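You operate a simulated robot arm through the tools that you are given. There is no shell and no other tool. Be economical: measure what you need, move in short steps, check, and stop when the job is done.

The job below is to be done with a simulated robot arm. You get a single attempt, and the scene is never put back.

JOB
Put two of the tape rolls from the second shelf from the top of the shelf unit on the grey sheet on the shelf end of the sideboard top. Take the candlestick and put it on the top of the folding bench. Put the cream roller sleeve on the top of the narrow pine table away on the open shelf of the sink unit. Put the orange sanding block on top of the long pine box. Take the wall sponge and put it on the worktop before the cloth press. Take the screw box with a green label on the top of the narrow pine table and put it away on the middle shelf of the shelf unit. Put the round tub in the bottom of the sink. Fetch the green wiping pad and stand it on the top of the trestle table. Open the left sink door, fetch the plunger from the floor of the sink cupboard and set it in the blue bucket and shut the door again. Pull the right sideboard drawer open. Any order will do. Set down upright: candlestick, orange sanding block, wall sponge, screw box with a green label, green wiping pad.
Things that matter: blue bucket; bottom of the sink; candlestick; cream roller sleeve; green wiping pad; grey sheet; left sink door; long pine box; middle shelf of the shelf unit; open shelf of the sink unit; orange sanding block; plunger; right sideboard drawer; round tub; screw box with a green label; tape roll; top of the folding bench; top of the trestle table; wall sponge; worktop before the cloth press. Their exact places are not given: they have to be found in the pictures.

It is judged by the outcome, as a careful person would: the job done as asked, and still so three seconds after it is handed in. It fails if anything else is knocked over, pushed out of place, dropped, spilled or broken. Flat cloth is picked up by pressing the open fingertips on it (5 to 10 N) and closing them slowly along it; thin cloth reads only 2 to 8 mm in the jaws.

ROBOT AND FRAMES
A 7-joint arm with a two-finger parallel gripper on a trunk, on a base that drives. Base frame: it is fixed to the floor where the robot stands at the start and does not move with it; the origin is under the middle of the robot, x ahead of it, y to its left, z up. Lengths are in mm, angles in degrees, forces in N, time in s.
Its first joint turns from -166.0 to 166.0 degrees. Places, roughly: blue bucket (24x23x25 cm) [-1900, -900, 900]; bottom of the sink [-500, -3800, 700]; candlestick (11x11x12 cm) [500, -1000, 900]; cream roller sleeve (5x5x10 cm) [400, -2700, 800]; green wiping pad (8x4x18 cm) [-100, -3600, 100]; grey sheet (40x29x1 cm) [500, -500, 900]; left sink door [-400, -3500, 400]; long pine box (40x12x13 cm) [600, -3200, 800]; middle shelf of the shelf unit [600, 100, 900]; open shelf of the sink unit [-1000, -3800, 500]; orange sanding block (9x6x7 cm) [400, -2800, 800]; plunger (10x9x27 cm) [-300, -3700, 200]; right sideboard drawer [400, -1100, 700]; round tub (11x11x9 cm) [400, -3700, 900]; screw box with a green label [500, -3250, 750]; tape roll (7x7x5 cm) [500, 200, 500]; top of the folding bench [-2500, 600, 800]; top of the trestle table [-1600, -1900, 800]; wall sponge (6x5x10 cm) [400, -2900, 800]; worktop before the cloth press [-100, -3600, 900]. Payload 1.57 kg.
Tool frame: the origin (TCP) lies between the finger pads and is the grasp point; the fingertips stand 30 mm ahead of it; z points along the fingers, y is the line along which they close. Largest opening 110 mm; finger width 24, thickness 12; the body of the gripper, 48 by 112 mm, starts 78 mm behind the TCP.
Orientation is told as [roll, pitch, yaw] about the base's x, y, z axes, in that order, counted from this pose: with the fingers straight down and closing along the base's y, the tool's x points along the base's -x, its y along +y and its z along -z.

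CONTROLS
- The arm moves only by the tool move_arm. Its argument "rows" is a list of rows, each a list of 7 numbers: the turn, a rotation vector about the tool's x, y, z in units of 8 degrees (1.0 is 8 degrees), then the shift along the tool's x, y, z in units of 50 mm (1.0 is 50 mm), then the closure in counts, from 0 (fully open) to 255 (shut). In form: [[ax, ay, az, dx, dy, dz, grip], ...]. A call has 1 to 8 rows; each row shifts and turns the commanded pose from where the row before left it, along the tool's axes as they then stand. A call with a number of a shift or a turn outside -1 to 1 is refused whole. A row lasts 0.2 s, in which the tool goes at most 50 mm and 8.6 degrees; a call with a longer step from one row to the next is refused whole, and so is a gripper value outside its range. A pose out of reach is approached as far as the arm can. The call stops where the force on the tool passes 40 N (or 10 N more than at its start, if that is more) or the arm is blocked; 0.2 s more then pass. The fingers move at their own pace (about 45 mm/s each) and stop on an object; they squeeze with about 23 N. The grip force told is the motor's: it shows also when the fingers shut on nothing. Time passes only in rows, and 0.2 s behind the last, so rows that do not move let the fingers close. The reply holds the time, the measured pose of the TCP, the force on the tool along the base axes, the opening and the grip force, in the units named above and with some noise, with the torque about the TCP (base axes, N m) and any sound that the robot's microphone picked up.
- Cameras (640 x 400 px; columns grow to the right, rows downward): "scene" is now at [-1.4, 99, 1487.5]; the picture's right is [-0.70, -0.71, 0.00], its down [-0.51, 0.50, -0.69] and it looks along [0.50, -0.49, -0.72] (base axes); focal length 260 px, centre (320, 200). "wrist" rides on the gripper at [70, 16, -141] in the tool frame; the picture's right is [-0.23, 0.97, 0.00], its down [-0.86, -0.20, -0.48] and it looks along [-0.47, -0.11, 0.88] (tool axes); focal length 222 px, centre (320, 200).
- snapshot(camera): a new picture of that camera. It takes no simulated time.
- raise_lower(by): slides the trunk up (or, below 0, down) by that many mm; the arm and the scene camera ride with it, the base frame stays. It gives what a move gives, with no picture.
- drive_base(legs): drives the robot by 1 to 6 legs, each [ahead, turn to the left] in mm and degrees, along the robot's own axes; the way and the turn of a leg run together, so that a leg with both is an arc; at most 1500 mm and 180 degrees a leg. The arm and the cameras ride along, it lands a little off, and it stops where it bumps. It gives what a move gives.
- head_to(pan, tilt): turns the head with the scene camera to pan (to the left, within 155 degrees either way) and tilt (down, from -29 to 69), counted from straight ahead of the robot. It gives what a move gives.
- pixel_to_xyz(camera, pixels): there is no depth. For up to 12 entries [column, row, z] of the newest picture of that camera ("zoom" is the newest enlarged one), the place [x, y] in the base frame at which the ray of that pixel passes the height z, good to about 2 mm. It takes no simulated time.
- close_up(camera, box): a new picture of the part [left, top, right, bottom] of that camera's present view, enlarged. It takes no simulated time.
- job_done(): hands the job in; it is judged then, once.

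Work in short steps. Measure before you move; look again where a grasp or a placing could have gone wrong, and mend it. You have 371 turns and 316 pictures in all, those below and enlarged ones among them. Open the gripper and draw the arm clear of the work before you hand the job in, unless the task says otherwise; then end with one line.

The tools are called after "Emit:" as a command line: name --pt "numbers of a row" for each row, then --argument value for the rest, lists and objects as JSON in quotes. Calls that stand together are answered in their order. move_arm: Moves the arm, as the interface text tells. Its arguments: {"type":"object","properties":{"rows":{"type":"array","items":{"type":"array","items":{"type":"number"}}}},"required":["rows"]} The other tools are called the same way: raise_lower (by) slides the trunk up or down; drive_base (legs) drives the base; head_to (pan, tilt) turns the head that bears the scene camera; snapshot (camera) takes a picture; pixel_to_xyz (camera, pixels) gives the place at which the rays of pixels pass given heights; close_up (camera, box) takes an enlarged picture of a part of a camera's view; job_done () hands the job in.

At the start:

```text
clock: 0.0
eef_pos: [401.7, -264.8, 1147.8]
tcp_rot: [0.0, -0.1, 0.0]
wrist_force: [-0.2, 0.4, -0.3]
ft_torque: [0.02, 0.01, 0.02]
opening: 109.8
gripper_force: 0.1
trunk travel left (down, up): [-425.0, 165.0]
robot x, y, heading: [2.4, -1.9, -0.1]
head pan, tilt: [-44.4, 46.1]
```

scene: 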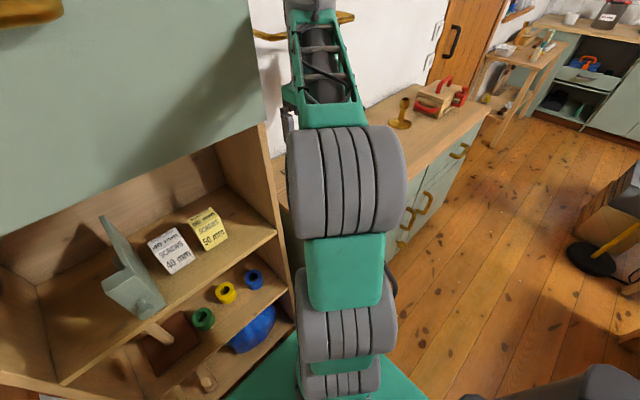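
wrist: 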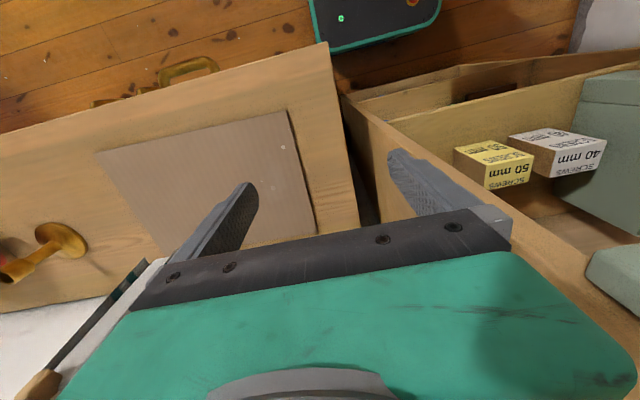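

I start by looking around with the head to survey the scene, beginning with the shelf straight ahead.

Emit:
head_to --pan 10 --tilt 45

Emit:
snapshot --camera "scene"

Emit:
head_to --pan -90 --tilt 20

Emit:
snapshot --camera "scene"

Emit:
head_to --pan -150 --tilt 20

Emit:
snapshot --camera "scene"

Emit:
head_to --pan 150 --tilt 20

Emit:
snapshot --camera "scene"

```text
clock: 1.2
eef_pos: [402.0, -266.9, 1146.8]
tcp_rot: [0.0, 0.0, 0.0]
wrist_force: [-0.5, 0.0, -1.0]
ft_torque: [-0.02, -0.01, -0.02]
opening: 110.3
gripper_force: 0.0
trunk travel left (down, up): [-425.0, 165.0]
robot x, y, heading: [1.7, 2.9, 0.2]
head pan, tilt: [10.0, 45.0]
```

```text
313 pictures are left
```

scene: 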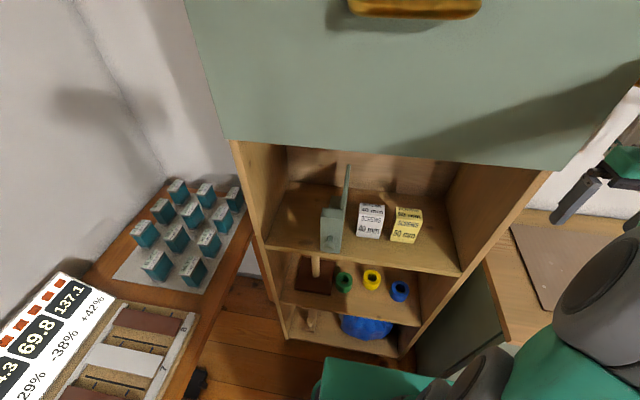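

```text
clock: 3.0
eef_pos: [401.6, -266.7, 1147.8]
tcp_rot: [0.0, -0.1, 0.1]
wrist_force: [0.4, 0.6, 0.6]
ft_torque: [-0.04, 0.06, 0.0]
opening: 110.3
gripper_force: 0.1
trunk travel left (down, up): [-425.0, 165.0]
robot x, y, heading: [-4.6, 1.5, 0.1]
head pan, tilt: [-90.0, 20.0]
```

```text
312 pictures are left
```

scene: 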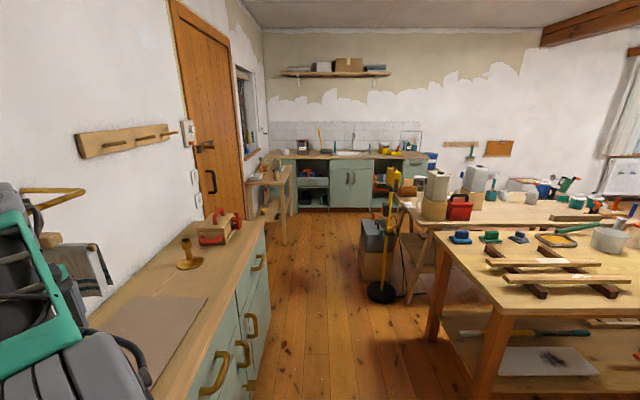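

```text
clock: 4.3
eef_pos: [402.4, -265.6, 1147.8]
tcp_rot: [-0.1, 0.0, 0.1]
wrist_force: [0.6, 0.7, 1.2]
ft_torque: [0.03, -0.02, 0.03]
opening: 110.0
gripper_force: 0.0
trunk travel left (down, up): [-425.0, 165.0]
robot x, y, heading: [-5.5, -0.3, 0.2]
head pan, tilt: [-150.0, 20.0]
```

```text
311 pictures are left
```

scene: 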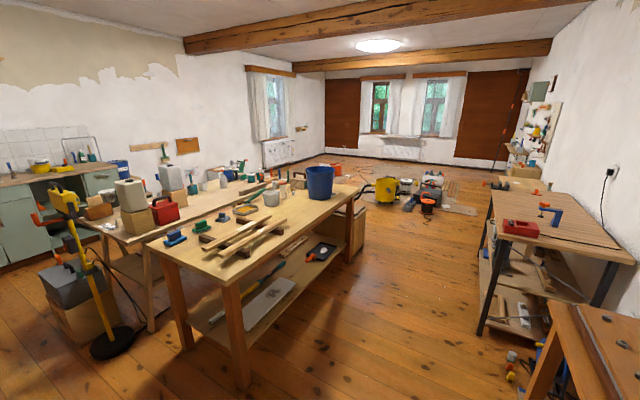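

```text
clock: 8.4
eef_pos: [401.8, -265.3, 1147.1]
tcp_rot: [0.0, 0.0, 0.0]
wrist_force: [1.0, -0.8, -0.6]
ft_torque: [0.01, -0.03, 0.01]
opening: 110.0
gripper_force: 0.1
trunk travel left (down, up): [-425.0, 165.0]
robot x, y, heading: [0.6, 3.0, 0.1]
head pan, tilt: [150.0, 20.0]
```

```text
310 pictures are left
```

scene: 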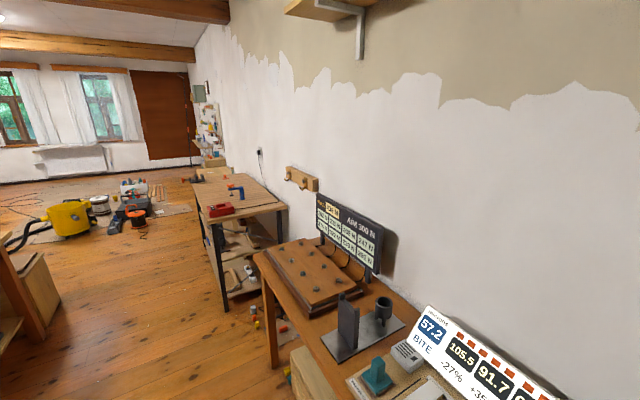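

The shelf holds screw boxes and three tape rolls below. I look at the shelf closer.

Emit:
head_to --pan 0 --tilt 50

Emit:
close_up --camera "scene" --box '[160, 100, 480, 300]'

```text
clock: 10.7
eef_pos: [402.9, -265.7, 1146.9]
tcp_rot: [0.0, 0.0, -0.1]
wrist_force: [1.0, -0.4, 0.2]
ft_torque: [0.01, 0.0, 0.02]
opening: 109.9
gripper_force: 0.1
trunk travel left (down, up): [-425.0, 165.0]
robot x, y, heading: [3.6, 1.0, 0.1]
head pan, tilt: [0.0, 50.0]
```

```text
2.00 times, centred on (320, 200) of scene
```

zoom: 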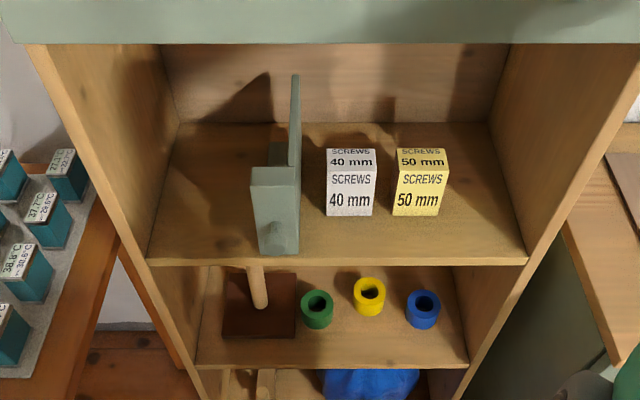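

Get rays for the shelf edges and rolls at a few heights.

Emit:
pixel_to_xyz --camera "zoom" --pixels '[[148, 262, 900], [527, 260, 900], [148, 262, 800], [527, 260, 800], [195, 365, 500], [468, 362, 500], [195, 365, 400], [468, 362, 400], [370, 290, 550], [423, 302, 550], [317, 302, 550], [350, 215, 830]]'

```text
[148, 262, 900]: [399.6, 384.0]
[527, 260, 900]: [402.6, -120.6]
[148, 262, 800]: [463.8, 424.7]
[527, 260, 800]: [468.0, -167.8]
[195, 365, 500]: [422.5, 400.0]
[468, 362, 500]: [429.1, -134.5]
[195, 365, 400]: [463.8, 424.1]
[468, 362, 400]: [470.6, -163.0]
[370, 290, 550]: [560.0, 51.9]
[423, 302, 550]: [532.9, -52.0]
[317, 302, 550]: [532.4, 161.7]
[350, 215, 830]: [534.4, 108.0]
```

I lower the trunk by 150 to triangulate heights of shelf edges and rolls.

Emit:
raise_lower --by -150

Emit:
close_up --camera "scene" --box '[160, 100, 480, 300]'

Emit:
snapshot --camera "wrist"

```text
clock: 12.5
eef_pos: [402.3, -266.1, 997.9]
tcp_rot: [0.0, 0.0, -0.1]
wrist_force: [-0.2, 0.2, 0.7]
ft_torque: [0.01, -0.01, 0.0]
opening: 110.0
gripper_force: 0.1
trunk travel left (down, up): [-275.0, 315.0]
robot x, y, heading: [-1.9, -2.5, -0.1]
head pan, tilt: [0.0, 50.0]
```

```text
2.00 times, centred on (320, 200) of scene
```

zoom: 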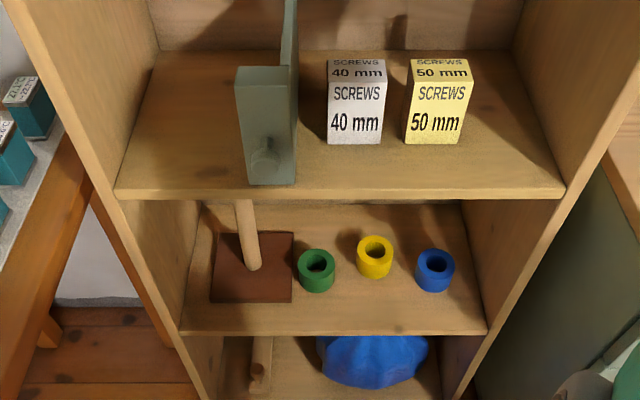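

```text
307 pictures are left
```

wrist: 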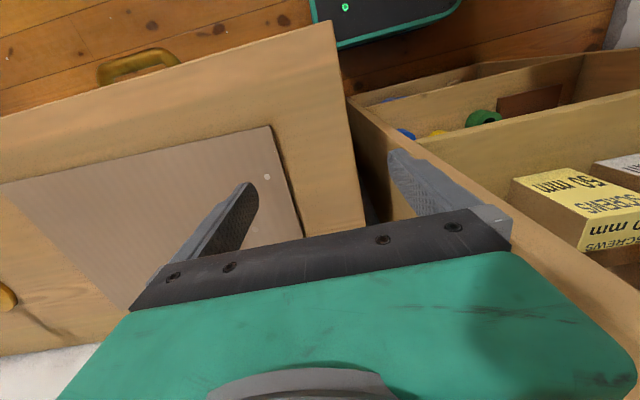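

Emit:
pixel_to_xyz --camera "zoom" --pixels '[[114, 193, 900], [565, 192, 900], [114, 193, 800], [565, 192, 800], [180, 334, 500], [487, 333, 500], [180, 334, 400], [487, 333, 400], [374, 247, 550], [436, 260, 550], [316, 260, 550], [354, 143, 830]]'

Emit:
pixel_to_xyz --camera "wrist" --pixels '[[270, 125, 900], [303, 237, 900], [332, 22, 900], [377, 225, 900]]'

```text
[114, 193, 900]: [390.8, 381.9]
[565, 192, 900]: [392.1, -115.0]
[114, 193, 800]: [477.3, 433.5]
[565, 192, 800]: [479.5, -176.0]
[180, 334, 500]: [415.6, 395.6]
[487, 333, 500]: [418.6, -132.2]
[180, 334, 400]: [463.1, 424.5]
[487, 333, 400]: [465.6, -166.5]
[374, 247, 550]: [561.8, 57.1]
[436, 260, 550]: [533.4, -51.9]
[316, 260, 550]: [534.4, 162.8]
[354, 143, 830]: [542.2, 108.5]
```

```text
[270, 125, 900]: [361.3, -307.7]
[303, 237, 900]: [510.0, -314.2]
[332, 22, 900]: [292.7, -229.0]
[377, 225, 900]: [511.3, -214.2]
```

Rolls are around z≈520 at (533,160) green, (560,55) yellow, (533,-52) blue. I retract the arm, swing it left in front of the shelf and tilt it forward by ~48°.

Emit:
move_arm --pt "0 0 0 1 0 0 0" --pt "0 0 0 1 0 0 0" --pt "0 -1 0 0 1 0 0" --pt "0 -1 0 0 1 0 0" --pt "0 -1 0 0 1 0 0" --pt "0 -1 0 0 1 0 0" --pt "0 -1 0 0 1 0 0" --pt "0 -1 0 0 1 0 0"

```text
clock: 13.7
eef_pos: [317.4, -177.3, 885.8]
tcp_rot: [5.0, -2.9, -12.6]
wrist_force: [5.1, -0.9, 20.8]
ft_torque: [-1.2, 0.3, 0.27]
opening: 107.9
gripper_force: 0.1
out of reach, approached as far as the arm can: row 6
trunk travel left (down, up): [-275.0, 315.0]
robot x, y, heading: [1.8, 2.0, -0.1]
head pan, tilt: [0.0, 50.0]
stopped in row 6: the arm was blocked; the commanded pose is now the measured one
```

The arm was blocked and sits at z 886; I look at what happened.

Emit:
head_to --pan -25 --tilt 50

Emit:
snapshot --camera "scene"

Emit:
snapshot --camera "wrist"

```text
clock: 14.6
eef_pos: [314.5, -179.3, 885.1]
tcp_rot: [5.3, -2.0, -13.1]
wrist_force: [15.2, 0.6, 15.7]
ft_torque: [-0.87, -0.21, 0.92]
opening: 105.5
gripper_force: 0.0
trunk travel left (down, up): [-275.0, 315.0]
robot x, y, heading: [2.4, -1.8, -0.1]
head pan, tilt: [-25.0, 50.0]
```

```text
306 pictures are left
```

scene: 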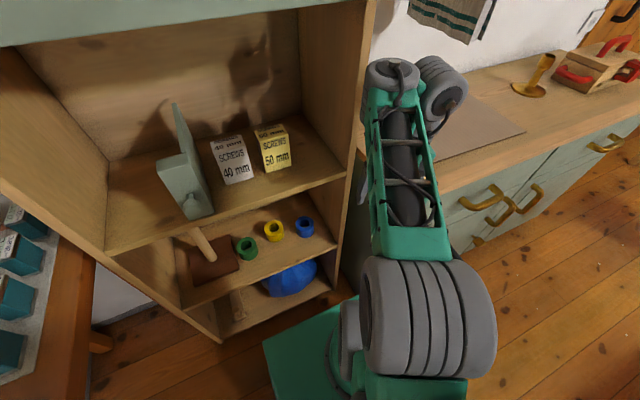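

```text
305 pictures are left
```

wrist: 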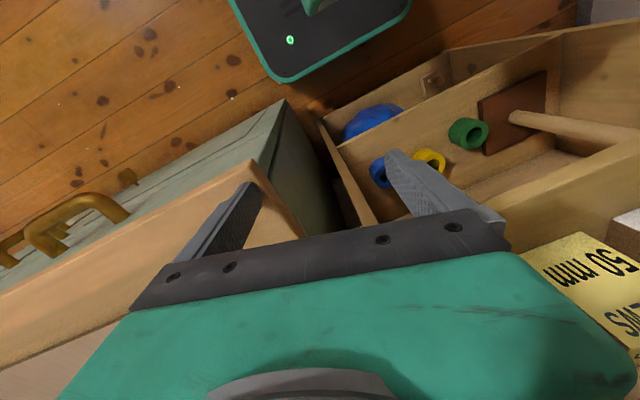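

The fingers press near the sideboard's corner; I lift straight up with the trunk.

Emit:
raise_lower --by 150

Emit:
snapshot --camera "wrist"

```text
clock: 16.6
eef_pos: [311.7, -183.1, 929.9]
tcp_rot: [5.1, -3.4, -13.9]
wrist_force: [0.6, -0.1, 0.4]
ft_torque: [0.01, -0.01, 0.02]
opening: 109.7
gripper_force: 0.0
trunk travel left (down, up): [-310.0, 280.0]
robot x, y, heading: [0.3, -4.9, 0.0]
head pan, tilt: [-25.0, 50.0]
stopped: the arm was blocked; the commanded pose is now the measured one
```

```text
304 pictures are left
```

wrist: 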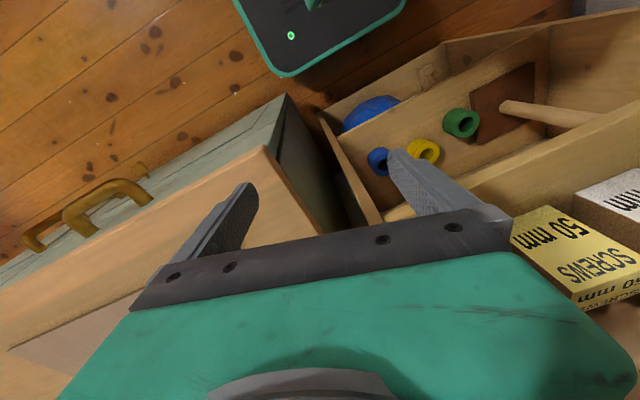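

Wrist force is nil, so an arm link likely touches the shelf's side panel; I shift the tool right and up a bit.

Emit:
move_arm --pt "0 0 0 0 -0.6 0 0" --pt "0 0 0 0 -0.6 0 0" --pt "0 0 0 0 -0.6 -0.4 0" --pt "0 0 0 0 -0.6 -0.4 0"

Emit:
snapshot --camera "scene"

```text
clock: 17.2
eef_pos: [340.4, -194.2, 945.8]
tcp_rot: [4.0, -6.2, -2.4]
wrist_force: [0.1, 0.3, -0.7]
ft_torque: [0.02, 0.02, 0.04]
opening: 110.0
gripper_force: 0.0
trunk travel left (down, up): [-310.0, 280.0]
robot x, y, heading: [5.0, 1.2, -0.1]
head pan, tilt: [-25.0, 50.0]
stopped in row 3: the arm was blocked; the commanded pose is now the measured one
```

```text
303 pictures are left
```

scene: 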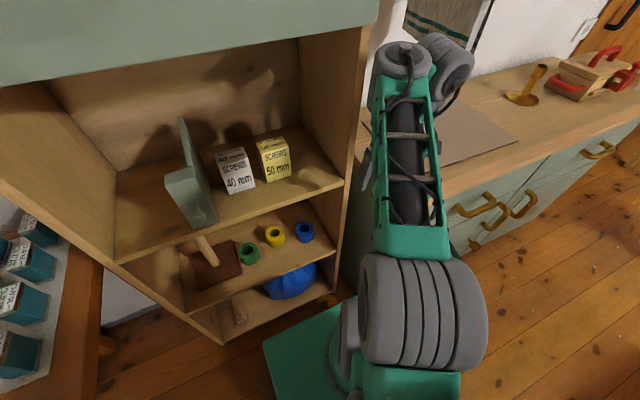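

The arm seems folded too tight. I drive the base back so that targets lie at a comfortable reach.

Emit:
drive_base --legs '[[-250, 0]]'

Emit:
raise_lower --by 100

Emit:
snapshot --camera "scene"

Emit:
snapshot --camera "wrist"

```text
clock: 19.1
eef_pos: [87.4, -192.9, 946.2]
tcp_rot: [4.2, -5.5, -2.5]
wrist_force: [0.5, 0.0, 0.2]
ft_torque: [-0.06, -0.02, 0.03]
opening: 109.8
gripper_force: 0.0
trunk travel left (down, up): [-310.0, 280.0]
robot x, y, heading: [-249.9, -1.0, -0.1]
head pan, tilt: [-25.0, 50.0]
```

```text
clock: 20.4
eef_pos: [77.0, -192.6, 1049.3]
tcp_rot: [3.8, -7.0, -2.6]
wrist_force: [-0.7, 0.1, -1.0]
ft_torque: [0.0, 0.0, 0.01]
opening: 110.1
gripper_force: 0.0
trunk travel left (down, up): [-410.0, 180.0]
robot x, y, heading: [-253.0, 0.4, -0.3]
head pan, tilt: [-25.0, 50.0]
```

```text
302 pictures are left
```

scene: 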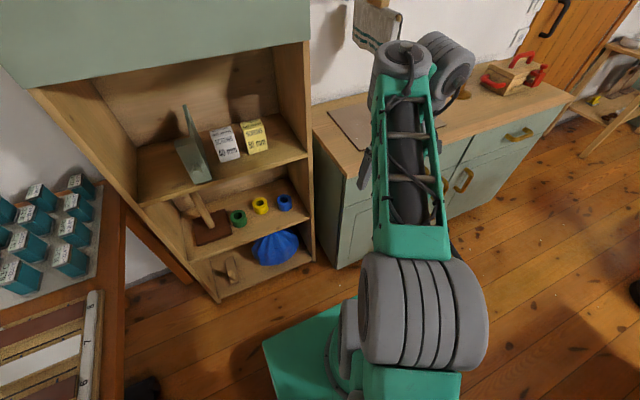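

```text
301 pictures are left
```

wrist: 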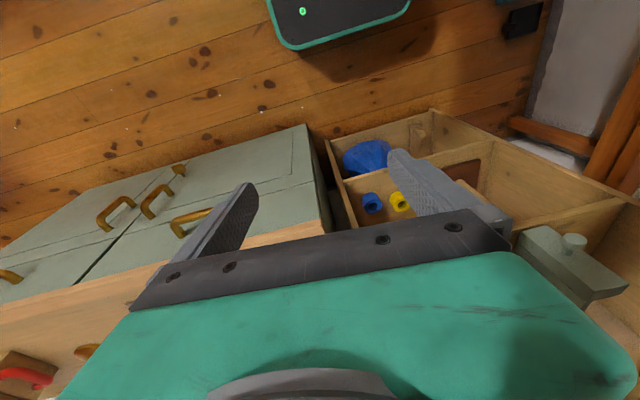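

The trunk moves freely here. I swing the tool forward-left with tilting in small rows.

Emit:
move_arm --pt "0 -1 0 -0.6 0.75 0 0" --pt "0 -1 0 -0.6 0.75 0.08 0" --pt "0 -1 0 -0.58 0.75 0.16 0" --pt "0 -1 0 -0.55 0.75 0.24 0" --pt "0 -1 0 -0.51 0.75 0.32 0" --pt "0 -1 0 -0.46 0.75 0.38 0"

Emit:
snapshot --camera "scene"

Emit:
snapshot --camera "wrist"

```text
clock: 20.9
eef_pos: [90.7, -203.2, 1091.0]
tcp_rot: [4.0, -19.8, -15.4]
wrist_force: [0.2, -0.4, 1.1]
ft_torque: [0.02, 0.01, 0.05]
opening: 109.8
gripper_force: 0.0
out of reach, approached as far as the arm can: row 2
trunk travel left (down, up): [-410.0, 180.0]
robot x, y, heading: [-248.8, 1.0, -0.4]
head pan, tilt: [-25.0, 50.0]
stopped in row 2: the arm was blocked; the commanded pose is now the measured one
```

```text
300 pictures are left
```

scene: 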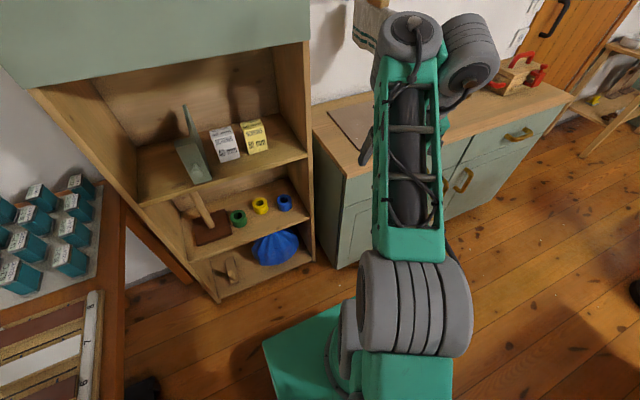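

```text
299 pictures are left
```

wrist: 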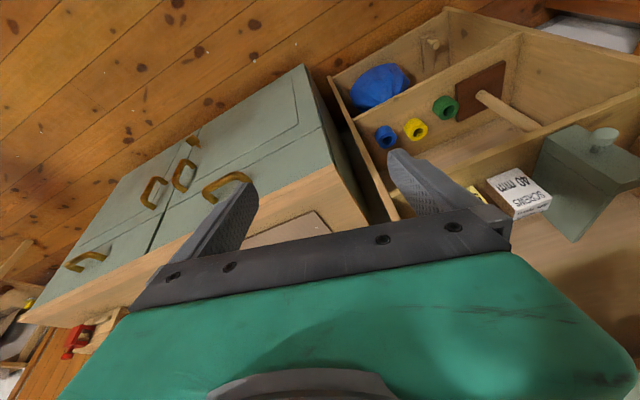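

The pose near the base is out of reach; I try extending the tool outward first without rotation.

Emit:
move_arm --pt "0 0 0 -0.84 0 0.32 0" --pt "0 0 0 -0.84 0 0.32 0" --pt "0 0 0 -0.84 0.1 0.32 0" --pt "0 0 0 -0.84 0.2 0.32 0"

```text
clock: 21.9
eef_pos: [268.9, -230.6, 1091.8]
tcp_rot: [4.1, -19.3, -15.2]
wrist_force: [0.1, 0.6, 0.8]
ft_torque: [-0.04, 0.0, 0.03]
opening: 110.0
gripper_force: 0.0
trunk travel left (down, up): [-410.0, 180.0]
robot x, y, heading: [-253.3, -0.6, -0.2]
head pan, tilt: [-25.0, 50.0]
```

That works. Now tilt forward and shift left at this radius.

Emit:
move_arm --pt "0 -1 0 0 0.8 0 0" --pt "0 -1 0 0 0.8 0 0" --pt "0 -1 0 0 0.8 0 0" --pt "0 -1 0 0 0.8 0 0"

Emit:
snapshot --camera "scene"

```text
clock: 22.9
eef_pos: [273.9, -46.0, 1267.4]
tcp_rot: [6.1, -51.3, -18.6]
wrist_force: [-1.2, -0.3, 0.8]
ft_torque: [0.01, -0.11, 0.03]
opening: 110.2
gripper_force: 0.1
out of reach, approached as far as the arm can: row 1, 2, 3
trunk travel left (down, up): [-410.0, 180.0]
robot x, y, heading: [-251.8, -0.9, -0.3]
head pan, tilt: [-25.0, 50.0]
```

```text
298 pictures are left
```

scene: 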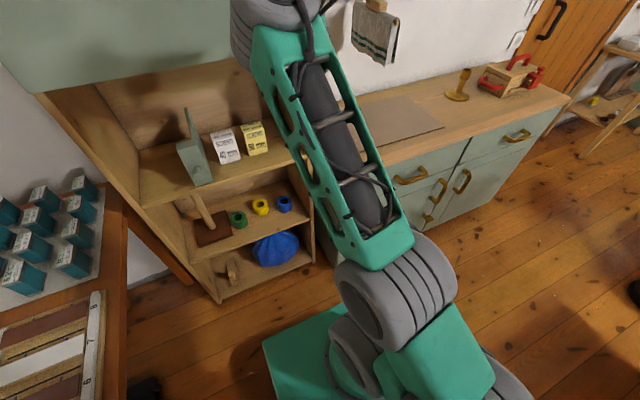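

The tool is now tilted 51° at (274,-46). I lower the trunk by 400 while it is clear of the shelf front, then try arm-down moves.

Emit:
raise_lower --by -400

Emit:
snapshot --camera "wrist"

Emit:
snapshot --camera "scene"

```text
clock: 26.8
eef_pos: [286.7, -46.8, 857.1]
tcp_rot: [5.6, -50.3, -18.3]
wrist_force: [0.6, -0.5, 0.4]
ft_torque: [0.0, 0.04, 0.0]
opening: 109.9
gripper_force: 0.0
trunk travel left (down, up): [-10.0, 580.0]
robot x, y, heading: [-249.7, 0.3, -0.0]
head pan, tilt: [-25.0, 50.0]
```

```text
297 pictures are left
```

wrist: 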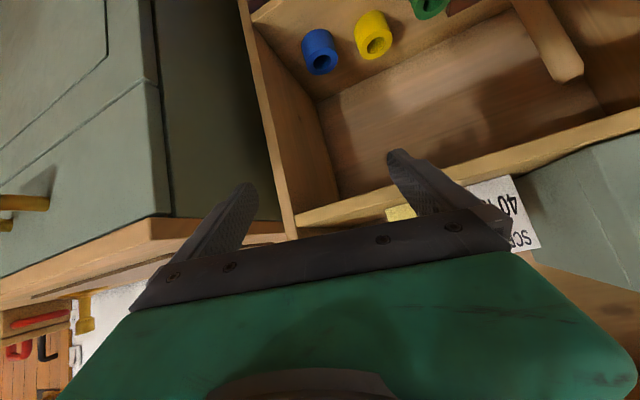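

```text
296 pictures are left
```

scene: 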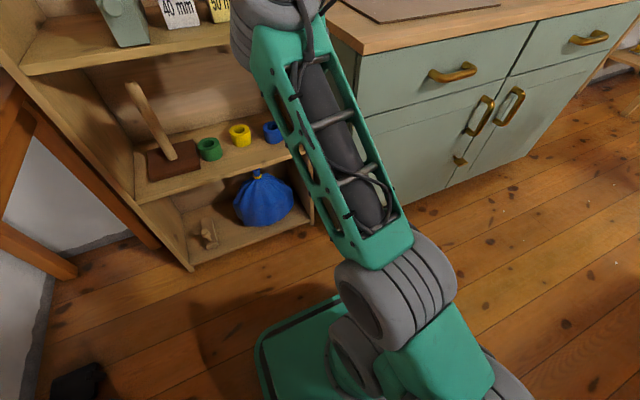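

Now I lower the tool with the arm and correct yaw/roll toward straight.

Emit:
move_arm --pt "0 0 0 0.74 0 0.6 0" --pt "0 0 0 0.74 0 0.6 0" --pt "0 0 0 0.74 0 0.6 0" --pt "0 0 0 0.74 0 0.6 0" --pt "0 0 0 0.74 0 0.6 0"

Emit:
close_up --camera "scene" --box '[120, 50, 360, 200]'

```text
clock: 27.2
eef_pos: [326.2, -32.3, 684.0]
tcp_rot: [-1.5, -36.9, -12.4]
wrist_force: [0.6, -0.4, 0.3]
ft_torque: [0.02, -0.04, 0.01]
opening: 110.2
gripper_force: 0.0
trunk travel left (down, up): [-10.0, 580.0]
robot x, y, heading: [-250.6, -2.6, -0.3]
head pan, tilt: [-25.0, 50.0]
stopped in row 2: the arm was blocked; the commanded pose is now the measured one
```

```text
2.67 times, centred on (240, 125) of scene
```

zoom: 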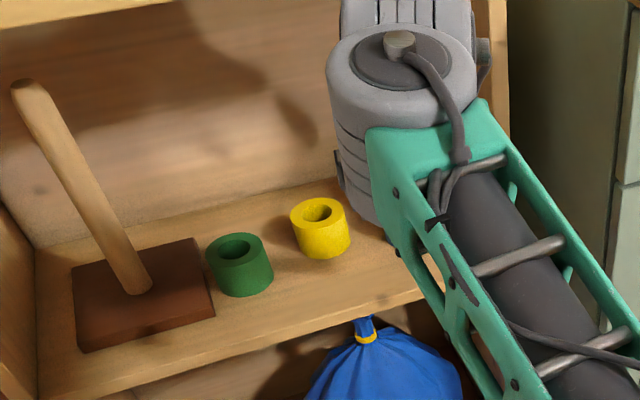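

Only part of the way. I look down at the arm's base to understand its mounting.

Emit:
head_to --pan -60 --tilt 69

Emit:
snapshot --camera "scene"

Emit:
snapshot --camera "wrist"

Emit:
pixel_to_xyz --camera "scene" --pixels '[[320, 200, 0], [320, 200, 500]]'

```text
clock: 28.2
eef_pos: [326.6, -33.5, 686.1]
tcp_rot: [-1.4, -37.0, -12.5]
wrist_force: [0.2, -0.1, 0.6]
ft_torque: [0.0, 0.0, 0.0]
opening: 109.8
gripper_force: 0.0
trunk travel left (down, up): [-10.0, 580.0]
robot x, y, heading: [-252.6, 0.9, -0.2]
head pan, tilt: [-60.0, 68.8]
```

```text
294 pictures are left
```

scene: 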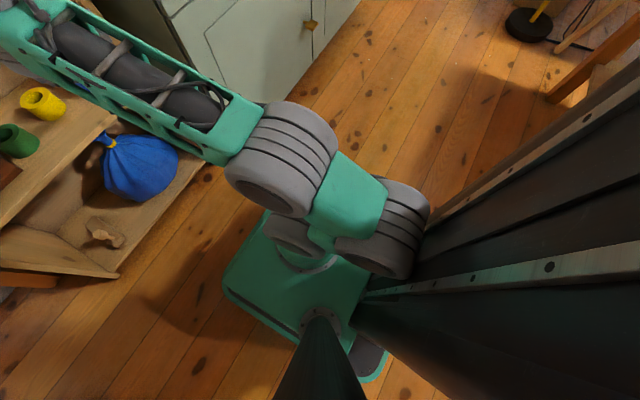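

```text
293 pictures are left
```

wrist: 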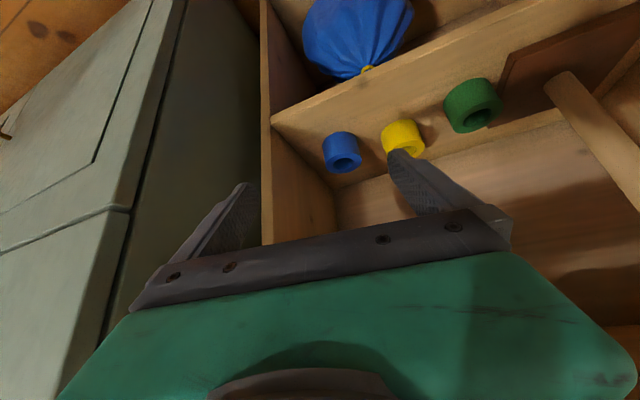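

```text
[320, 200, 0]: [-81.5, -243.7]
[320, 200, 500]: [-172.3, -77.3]
```

The arm seems to have a column behind it, so folding back is limited; working at larger radius is good. I straighten yaw and tilt while moving left.

Emit:
move_arm --pt "-0.47 -0.6 -0.62 -0.3 0.6 0.25 0" --pt "-0.47 -0.6 -0.62 -0.3 0.6 0.25 0" --pt "0 0 0 -0.3 0.5 0.3 0"

```text
clock: 29.1
eef_pos: [390.9, 46.5, 696.3]
tcp_rot: [-3.3, -47.1, 1.4]
wrist_force: [-0.2, 0.8, 0.2]
ft_torque: [0.0, 0.01, 0.0]
opening: 110.2
gripper_force: 0.1
trunk travel left (down, up): [-10.0, 580.0]
robot x, y, heading: [-254.5, -2.8, -0.2]
head pan, tilt: [-60.0, 68.8]
```

Good. Now measure the yellow roll from both cameras.

Emit:
head_to --pan 10 --tilt 45

Emit:
snapshot --camera "scene"

Emit:
snapshot --camera "wrist"

```text
clock: 30.5
eef_pos: [391.4, 47.0, 694.8]
tcp_rot: [-3.2, -47.2, 1.4]
wrist_force: [0.2, 0.3, 0.1]
ft_torque: [-0.01, 0.01, 0.0]
opening: 110.1
gripper_force: 0.1
trunk travel left (down, up): [-10.0, 580.0]
robot x, y, heading: [-246.8, 4.2, -0.2]
head pan, tilt: [10.0, 45.0]
```

```text
292 pictures are left
```

scene: 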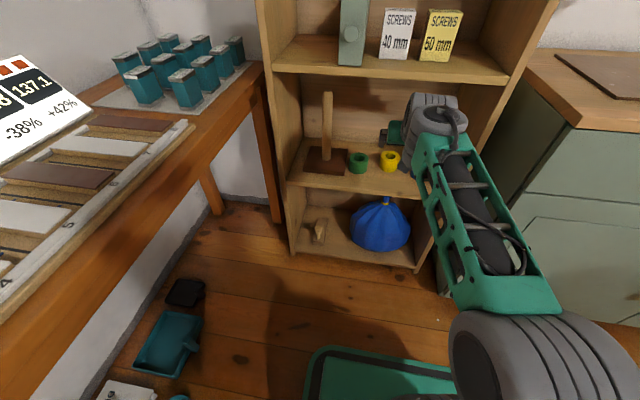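

```text
291 pictures are left
```

wrist: 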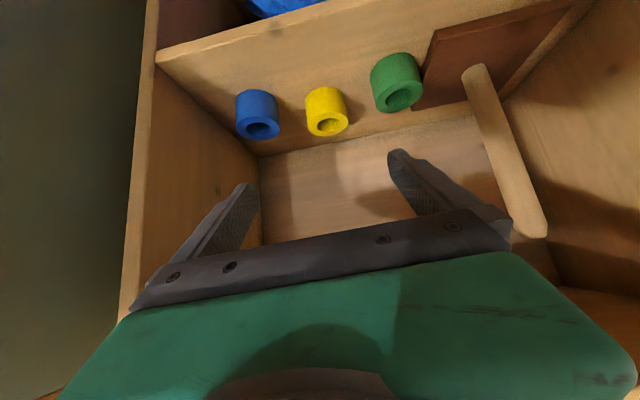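

Emit:
pixel_to_xyz --camera "scene" --pixels '[[390, 155, 550], [390, 155, 500], [357, 156, 550], [357, 156, 500], [360, 190, 500], [360, 190, 450], [390, 83, 900], [390, 83, 850]]'

Emit:
pixel_to_xyz --camera "wrist" --pixels '[[327, 124, 550], [327, 124, 500], [400, 96, 550], [400, 96, 500], [263, 130, 550], [263, 130, 500], [300, 21, 500], [300, 21, 450]]'

```text
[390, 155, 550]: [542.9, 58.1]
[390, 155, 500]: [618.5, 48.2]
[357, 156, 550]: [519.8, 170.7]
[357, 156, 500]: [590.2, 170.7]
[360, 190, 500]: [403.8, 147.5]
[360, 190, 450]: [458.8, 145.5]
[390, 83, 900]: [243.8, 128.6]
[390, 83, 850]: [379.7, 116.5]
```

```text
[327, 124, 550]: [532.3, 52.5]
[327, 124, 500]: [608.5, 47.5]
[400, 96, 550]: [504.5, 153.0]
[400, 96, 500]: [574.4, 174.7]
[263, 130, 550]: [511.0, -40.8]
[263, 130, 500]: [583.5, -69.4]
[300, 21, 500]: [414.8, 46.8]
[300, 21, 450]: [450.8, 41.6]
```

Estimates: yellow roll top centre ≈ (572,54,528), shelf top ≈ 478, blue ≈ (545,-53). The approach line along the tool axis points at the yellow roll; I advance partway with the fingers at ~85 mm.

Emit:
move_arm --pt "-0.27 0 0.29 0 0 0.95 58" --pt "0 0 0 0 0.03 0.95 58" --pt "0 0 0 0 0.03 0.95 58"

Emit:
snapshot --camera "wrist"

```text
clock: 31.3
eef_pos: [496.3, 47.7, 599.6]
tcp_rot: [1.4, -47.3, -2.0]
wrist_force: [0.2, 0.5, -0.1]
ft_torque: [0.01, 0.01, 0.02]
opening: 84.8
gripper_force: 0.1
trunk travel left (down, up): [-10.0, 580.0]
robot x, y, heading: [-252.3, -4.5, -0.3]
head pan, tilt: [10.0, 45.0]
```

```text
290 pictures are left
```

wrist: 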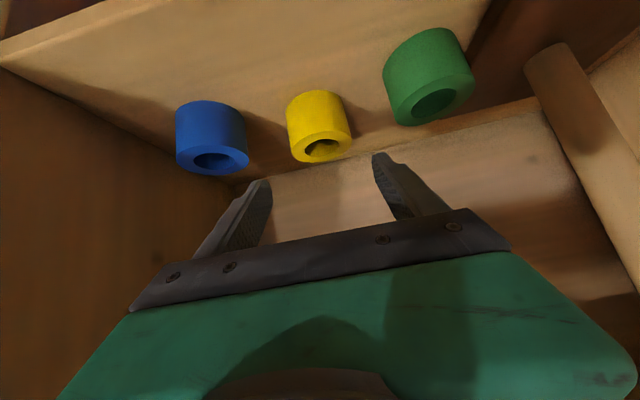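

Emit:
pixel_to_xyz --camera "wrist" --pixels '[[321, 150, 528], [321, 150, 520], [210, 163, 528], [210, 163, 520], [432, 104, 528], [318, 163, 528]]'

```text
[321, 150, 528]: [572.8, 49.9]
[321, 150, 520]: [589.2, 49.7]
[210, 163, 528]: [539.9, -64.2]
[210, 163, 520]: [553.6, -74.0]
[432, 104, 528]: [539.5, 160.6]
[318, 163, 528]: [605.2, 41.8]
```

Emit:
move_arm --pt "0 0 0 0.07 0.03 0.75 58" --pt "0 0 0 0.07 0.03 0.75 58" --pt "0 0 0 0.07 0.03 0.75 58"

Emit:
snapshot --camera "wrist"

```text
clock: 32.1
eef_pos: [571.0, 51.9, 515.6]
tcp_rot: [1.4, -47.2, -2.0]
wrist_force: [-0.2, -0.1, 0.5]
ft_torque: [-0.01, 0.1, 0.0]
opening: 85.1
gripper_force: 0.1
trunk travel left (down, up): [-10.0, 580.0]
robot x, y, heading: [-247.5, 0.9, -0.1]
head pan, tilt: [10.0, 45.0]
```

```text
289 pictures are left
```

wrist: 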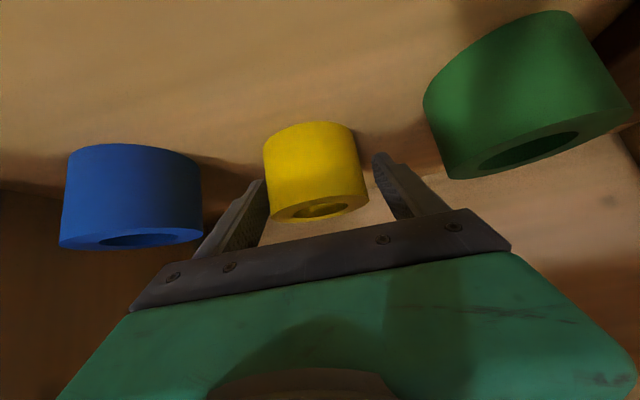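

Fingers flank the yellow roll; close.

Emit:
move_arm --pt "0 0 0 0 0 0 150" --pt "0 0 0 0 0 0 200" --pt "0 0 0 0 0 0 255" --pt "0 0 0 0 0 0 255"

Emit:
snapshot --camera "wrist"

```text
clock: 33.1
eef_pos: [571.1, 53.5, 514.9]
tcp_rot: [1.4, -47.1, -2.1]
wrist_force: [0.4, 0.3, 0.3]
ft_torque: [-0.02, -0.02, 0.01]
opening: 68.3
gripper_force: 22.7
trunk travel left (down, up): [-10.0, 580.0]
robot x, y, heading: [-250.1, 1.6, -0.2]
head pan, tilt: [10.0, 45.0]
```

```text
288 pictures are left
```

wrist: 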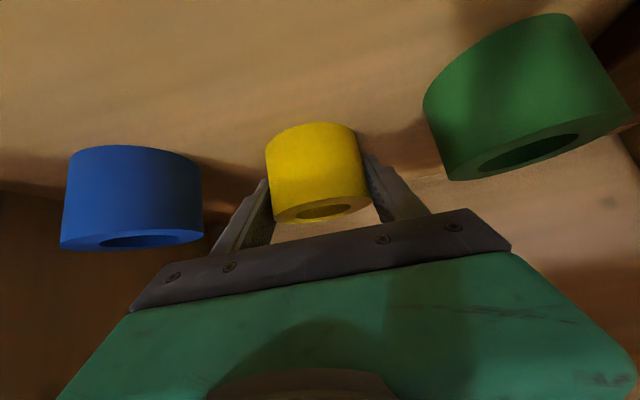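

Held (68.3 mm). Lift and back out along the tool axis.

Emit:
move_arm --pt "0 0 0 -0.59 0 -0.54 255" --pt "0 0 0 0 0 -0.95 255" --pt "0 0 0 0 0 -0.95 255" --pt "0 0 0 0 0 -0.95 255" --pt "0 0 0 0 0 -0.95 255" --pt "0 0 0 0 0 -0.95 255"

Emit:
snapshot --camera "wrist"

```text
clock: 34.5
eef_pos: [395.5, 50.7, 711.9]
tcp_rot: [1.3, -46.8, -2.0]
wrist_force: [0.6, -0.1, -1.3]
ft_torque: [-0.03, -0.01, -0.01]
opening: 68.4
gripper_force: 23.2
trunk travel left (down, up): [-10.0, 580.0]
robot x, y, heading: [-254.4, 2.3, 0.2]
head pan, tilt: [10.0, 45.0]
```

```text
287 pictures are left
```

wrist: 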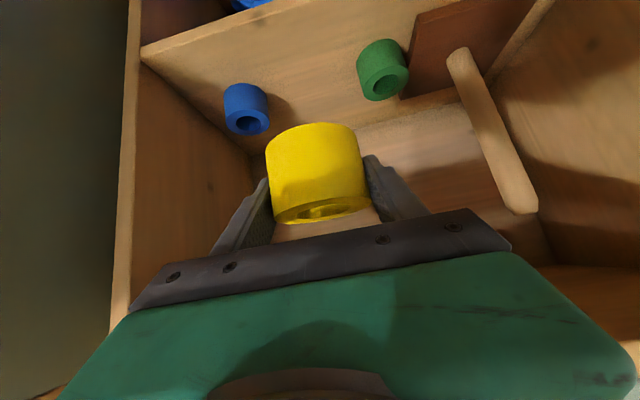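

Roll securely held. Back off, raise the trunk, then turn right toward the sideboard.

Emit:
drive_base --legs '[[-120, 0]]'

Emit:
raise_lower --by 370

Emit:
drive_base --legs '[[0, -35], [200, 0]]'

Emit:
head_to --pan -10 --tilt 45

Emit:
snapshot --camera "scene"

Emit:
snapshot --camera "wrist"

```text
clock: 35.7
eef_pos: [277.3, 50.6, 714.5]
tcp_rot: [1.4, -47.0, -2.2]
wrist_force: [0.6, 0.6, -1.0]
ft_torque: [0.01, 0.02, -0.01]
opening: 68.3
gripper_force: 22.3
trunk travel left (down, up): [-10.0, 580.0]
robot x, y, heading: [-372.9, 0.6, -0.3]
head pan, tilt: [10.0, 45.0]
```

```text
clock: 39.3
eef_pos: [276.5, 50.1, 1083.8]
tcp_rot: [1.5, -47.1, -2.0]
wrist_force: [0.0, 0.1, -0.3]
ft_torque: [-0.02, -0.03, 0.0]
opening: 68.4
gripper_force: 23.2
trunk travel left (down, up): [-380.0, 210.0]
robot x, y, heading: [-367.5, 0.4, -0.3]
head pan, tilt: [10.0, 45.0]
```

```text
clock: 42.5
eef_pos: [355.7, -434.5, 1084.6]
tcp_rot: [1.4, -47.1, -36.2]
wrist_force: [-0.4, 0.1, -1.8]
ft_torque: [-0.01, -0.03, 0.0]
opening: 68.2
gripper_force: 23.3
trunk travel left (down, up): [-380.0, 210.0]
robot x, y, heading: [-209.7, -109.4, -34.4]
head pan, tilt: [10.0, 45.0]
```

```text
clock: 43.3
eef_pos: [356.6, -434.7, 1083.4]
tcp_rot: [1.2, -47.1, -36.2]
wrist_force: [-0.2, -0.6, 0.4]
ft_torque: [0.0, 0.02, 0.01]
opening: 68.1
gripper_force: 23.0
trunk travel left (down, up): [-380.0, 210.0]
robot x, y, heading: [-208.6, -111.4, -34.5]
head pan, tilt: [-10.0, 45.0]
```

```text
286 pictures are left
```

scene: 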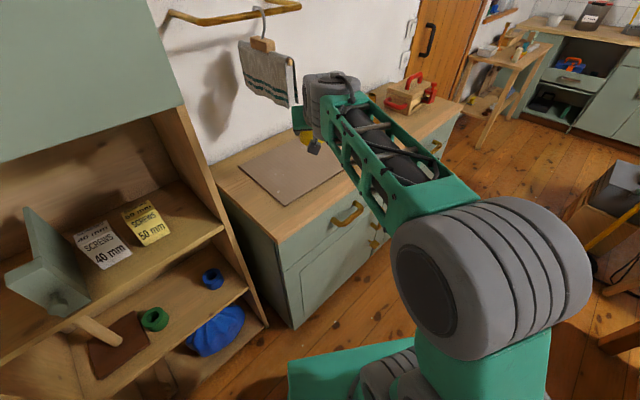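

```text
285 pictures are left
```

wrist: 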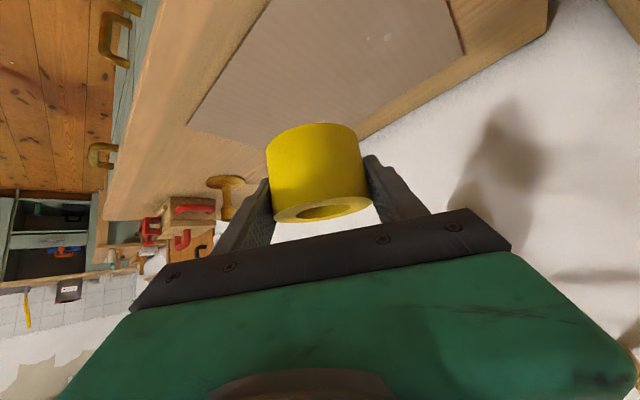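

Emit:
pixel_to_xyz --camera "scene" --pixels '[[240, 166, 900], [240, 166, 850], [284, 206, 900], [284, 206, 850], [284, 137, 900]]'

Emit:
pixel_to_xyz --camera "wrist" --pixels '[[460, 50, 900], [460, 50, 850], [272, 1, 900], [272, 1, 850], [187, 125, 900], [187, 125, 850]]'

```text
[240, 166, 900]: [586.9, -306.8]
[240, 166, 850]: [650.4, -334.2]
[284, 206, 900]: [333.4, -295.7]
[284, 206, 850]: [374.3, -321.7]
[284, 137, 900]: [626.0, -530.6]
```

```text
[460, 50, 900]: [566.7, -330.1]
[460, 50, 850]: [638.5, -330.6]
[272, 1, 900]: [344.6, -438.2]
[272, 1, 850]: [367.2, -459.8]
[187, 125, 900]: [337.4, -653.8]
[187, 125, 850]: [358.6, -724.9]
```

Sheet lies at z≈860, corners about (366,-318) to (640,-718). I move above (470,-440) then lower with the trunk.

Emit:
move_arm --pt "0 0 0 -0.44 0.413 0.467 255" --pt "0 0 0 -0.44 0.413 0.467 255" --pt "0 0 0 -0.44 0.413 0.467 255"

Emit:
raise_lower --by -165

Emit:
snapshot --camera "wrist"

Emit:
snapshot --camera "scene"

```text
clock: 44.1
eef_pos: [471.9, -439.4, 1083.9]
tcp_rot: [1.3, -47.0, -36.2]
wrist_force: [-0.9, 0.3, -1.5]
ft_torque: [0.05, 0.02, 0.02]
opening: 68.3
gripper_force: 22.6
trunk travel left (down, up): [-380.0, 210.0]
robot x, y, heading: [-210.8, -113.0, -34.4]
head pan, tilt: [-10.0, 45.0]
```

```text
clock: 46.0
eef_pos: [471.0, -438.2, 919.7]
tcp_rot: [1.4, -47.0, -36.3]
wrist_force: [-0.1, 0.3, 0.2]
ft_torque: [0.0, 0.03, 0.01]
opening: 68.3
gripper_force: 23.0
trunk travel left (down, up): [-215.0, 375.0]
robot x, y, heading: [-206.9, -110.6, -34.2]
head pan, tilt: [-10.0, 45.0]
```

```text
284 pictures are left
```

wrist: 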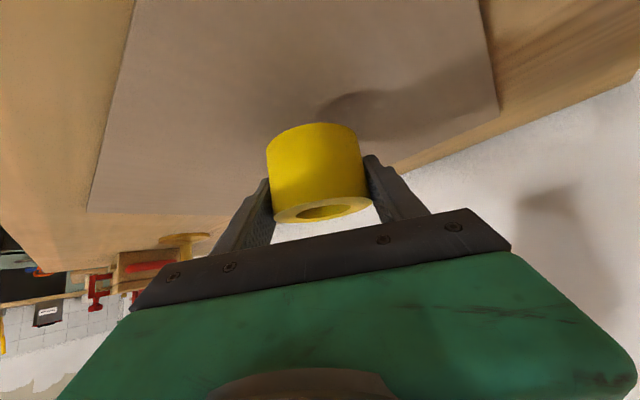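

```text
283 pictures are left
```

scene: 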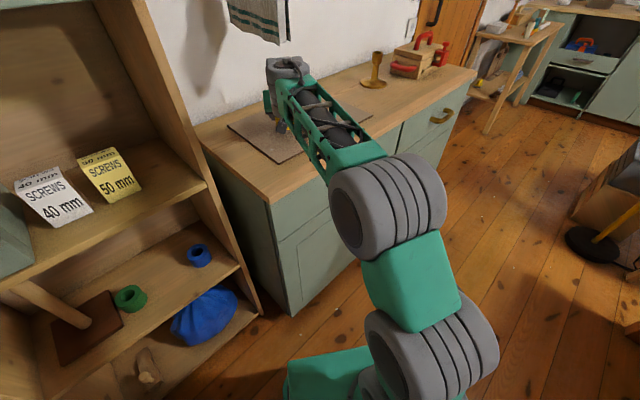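

Emit:
move_arm --pt "0 0 0 0.073 0 0.068 255" --pt "0 0 0 0.073 0 0.068 255" --pt "0 0 0 0.073 0 0.068 255" --pt "0 0 0 0.073 0 0.068 255"

Emit:
snapshot --camera "wrist"

```text
clock: 47.0
eef_pos: [470.4, -438.4, 899.5]
tcp_rot: [1.4, -47.2, -36.2]
wrist_force: [-0.2, 0.4, -0.2]
ft_torque: [0.02, -0.01, -0.01]
opening: 68.0
gripper_force: 23.4
trunk travel left (down, up): [-215.0, 375.0]
robot x, y, heading: [-208.1, -111.8, -34.5]
head pan, tilt: [-10.0, 45.0]
```

```text
282 pictures are left
```

wrist: 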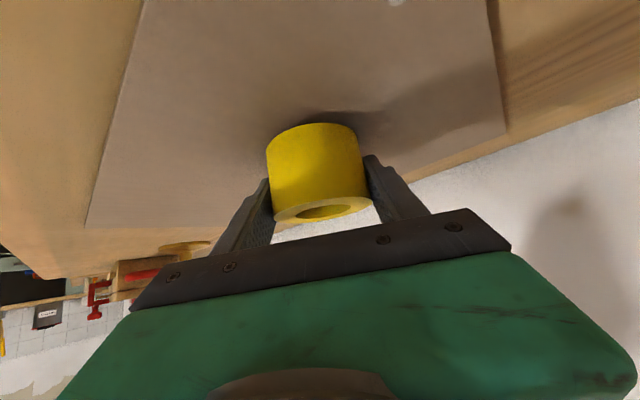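

Nearly touching; I lower a few more millimetres watching force.

Emit:
move_arm --pt "0 0 0 0.045 0 0.041 255" --pt "0 0 0 0.045 0 0.041 255" --pt "0 0 0 0.045 0 0.041 255"

```text
clock: 47.8
eef_pos: [471.3, -438.5, 891.4]
tcp_rot: [1.4, -47.2, -36.4]
wrist_force: [-1.3, 0.0, 4.0]
ft_torque: [-0.11, 0.08, -0.03]
opening: 67.8
gripper_force: 23.0
trunk travel left (down, up): [-215.0, 375.0]
robot x, y, heading: [-207.3, -109.6, -34.4]
head pan, tilt: [-10.0, 45.0]
```

Contact at 4 N. Open and lift away.

Emit:
move_arm --pt "0 0 0 0 0 0 100" --pt "0 0 0 0 0 0 58" --pt "0 0 0 0 0 0 58" --pt "0 0 0 -0.4 0 -0.37 58" --pt "0 0 0 -0.7 0 -0.65 58" --pt "0 0 0 -0.7 0 -0.65 58"

Emit:
raise_lower --by 60

Emit:
snapshot --camera "wrist"

```text
clock: 49.2
eef_pos: [469.0, -440.0, 1011.8]
tcp_rot: [1.4, -47.0, -36.2]
wrist_force: [-0.8, -0.1, -0.2]
ft_torque: [0.04, -0.01, -0.04]
opening: 84.9
gripper_force: 0.1
trunk travel left (down, up): [-215.0, 375.0]
robot x, y, heading: [-209.7, -109.2, -34.3]
head pan, tilt: [-10.0, 45.0]
```

```text
clock: 50.2
eef_pos: [468.9, -439.9, 1070.3]
tcp_rot: [1.3, -47.2, -36.3]
wrist_force: [0.4, -0.4, 0.2]
ft_torque: [0.04, 0.03, -0.03]
opening: 85.0
gripper_force: 0.1
trunk travel left (down, up): [-275.0, 315.0]
robot x, y, heading: [-205.3, -109.4, -34.7]
head pan, tilt: [-10.0, 45.0]
```

```text
281 pictures are left
```

wrist: 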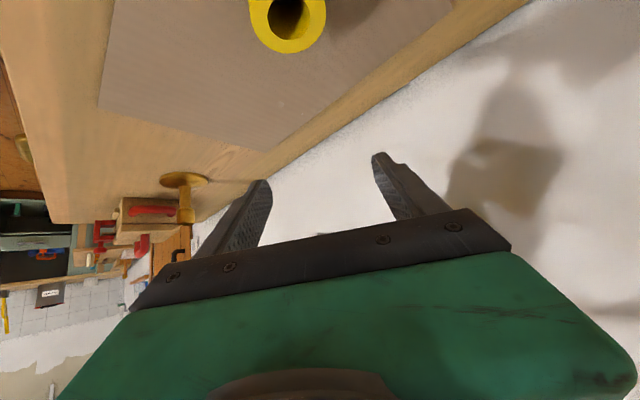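

Yellow roll is on the sheet. Back to the shelf for the blue roll.

Emit:
drive_base --legs '[[-250, 0], [0, 34.5]]'

Emit:
move_arm --pt "0 0 0 0 -0.95 0 58" --pt "0 0 0 0 -0.95 0 58" --pt "0 0 0 0 -0.95 0 58" --pt "0 0 0 0 -0.95 0 58"

Emit:
raise_lower --by -265

Emit:
snapshot --camera "wrist"

```text
clock: 53.7
eef_pos: [328.6, 140.6, 1071.9]
tcp_rot: [1.3, -47.1, -2.1]
wrist_force: [0.0, 0.0, -0.2]
ft_torque: [0.0, 0.01, 0.01]
opening: 85.1
gripper_force: 0.0
trunk travel left (down, up): [-275.0, 315.0]
robot x, y, heading: [-417.2, 32.8, -0.2]
head pan, tilt: [-10.0, 45.0]
```

```text
clock: 54.7
eef_pos: [323.1, -51.7, 1070.4]
tcp_rot: [1.4, -47.2, -2.0]
wrist_force: [0.3, -0.1, 0.4]
ft_torque: [-0.01, 0.01, -0.05]
opening: 85.0
gripper_force: 0.1
trunk travel left (down, up): [-275.0, 315.0]
robot x, y, heading: [-414.9, 31.2, -0.2]
head pan, tilt: [-10.0, 45.0]
```

```text
clock: 57.4
eef_pos: [323.0, -52.6, 804.9]
tcp_rot: [1.5, -47.2, -2.1]
wrist_force: [0.1, 0.2, -0.3]
ft_torque: [0.01, -0.01, 0.0]
opening: 84.9
gripper_force: 0.1
trunk travel left (down, up): [-10.0, 580.0]
robot x, y, heading: [-419.2, 32.9, -0.4]
head pan, tilt: [-10.0, 45.0]
```

```text
280 pictures are left
```

wrist: 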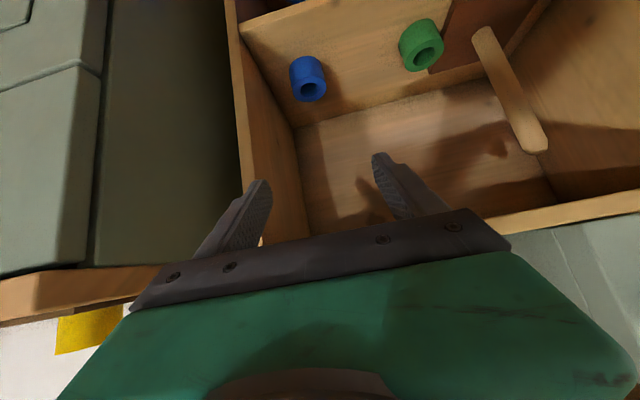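

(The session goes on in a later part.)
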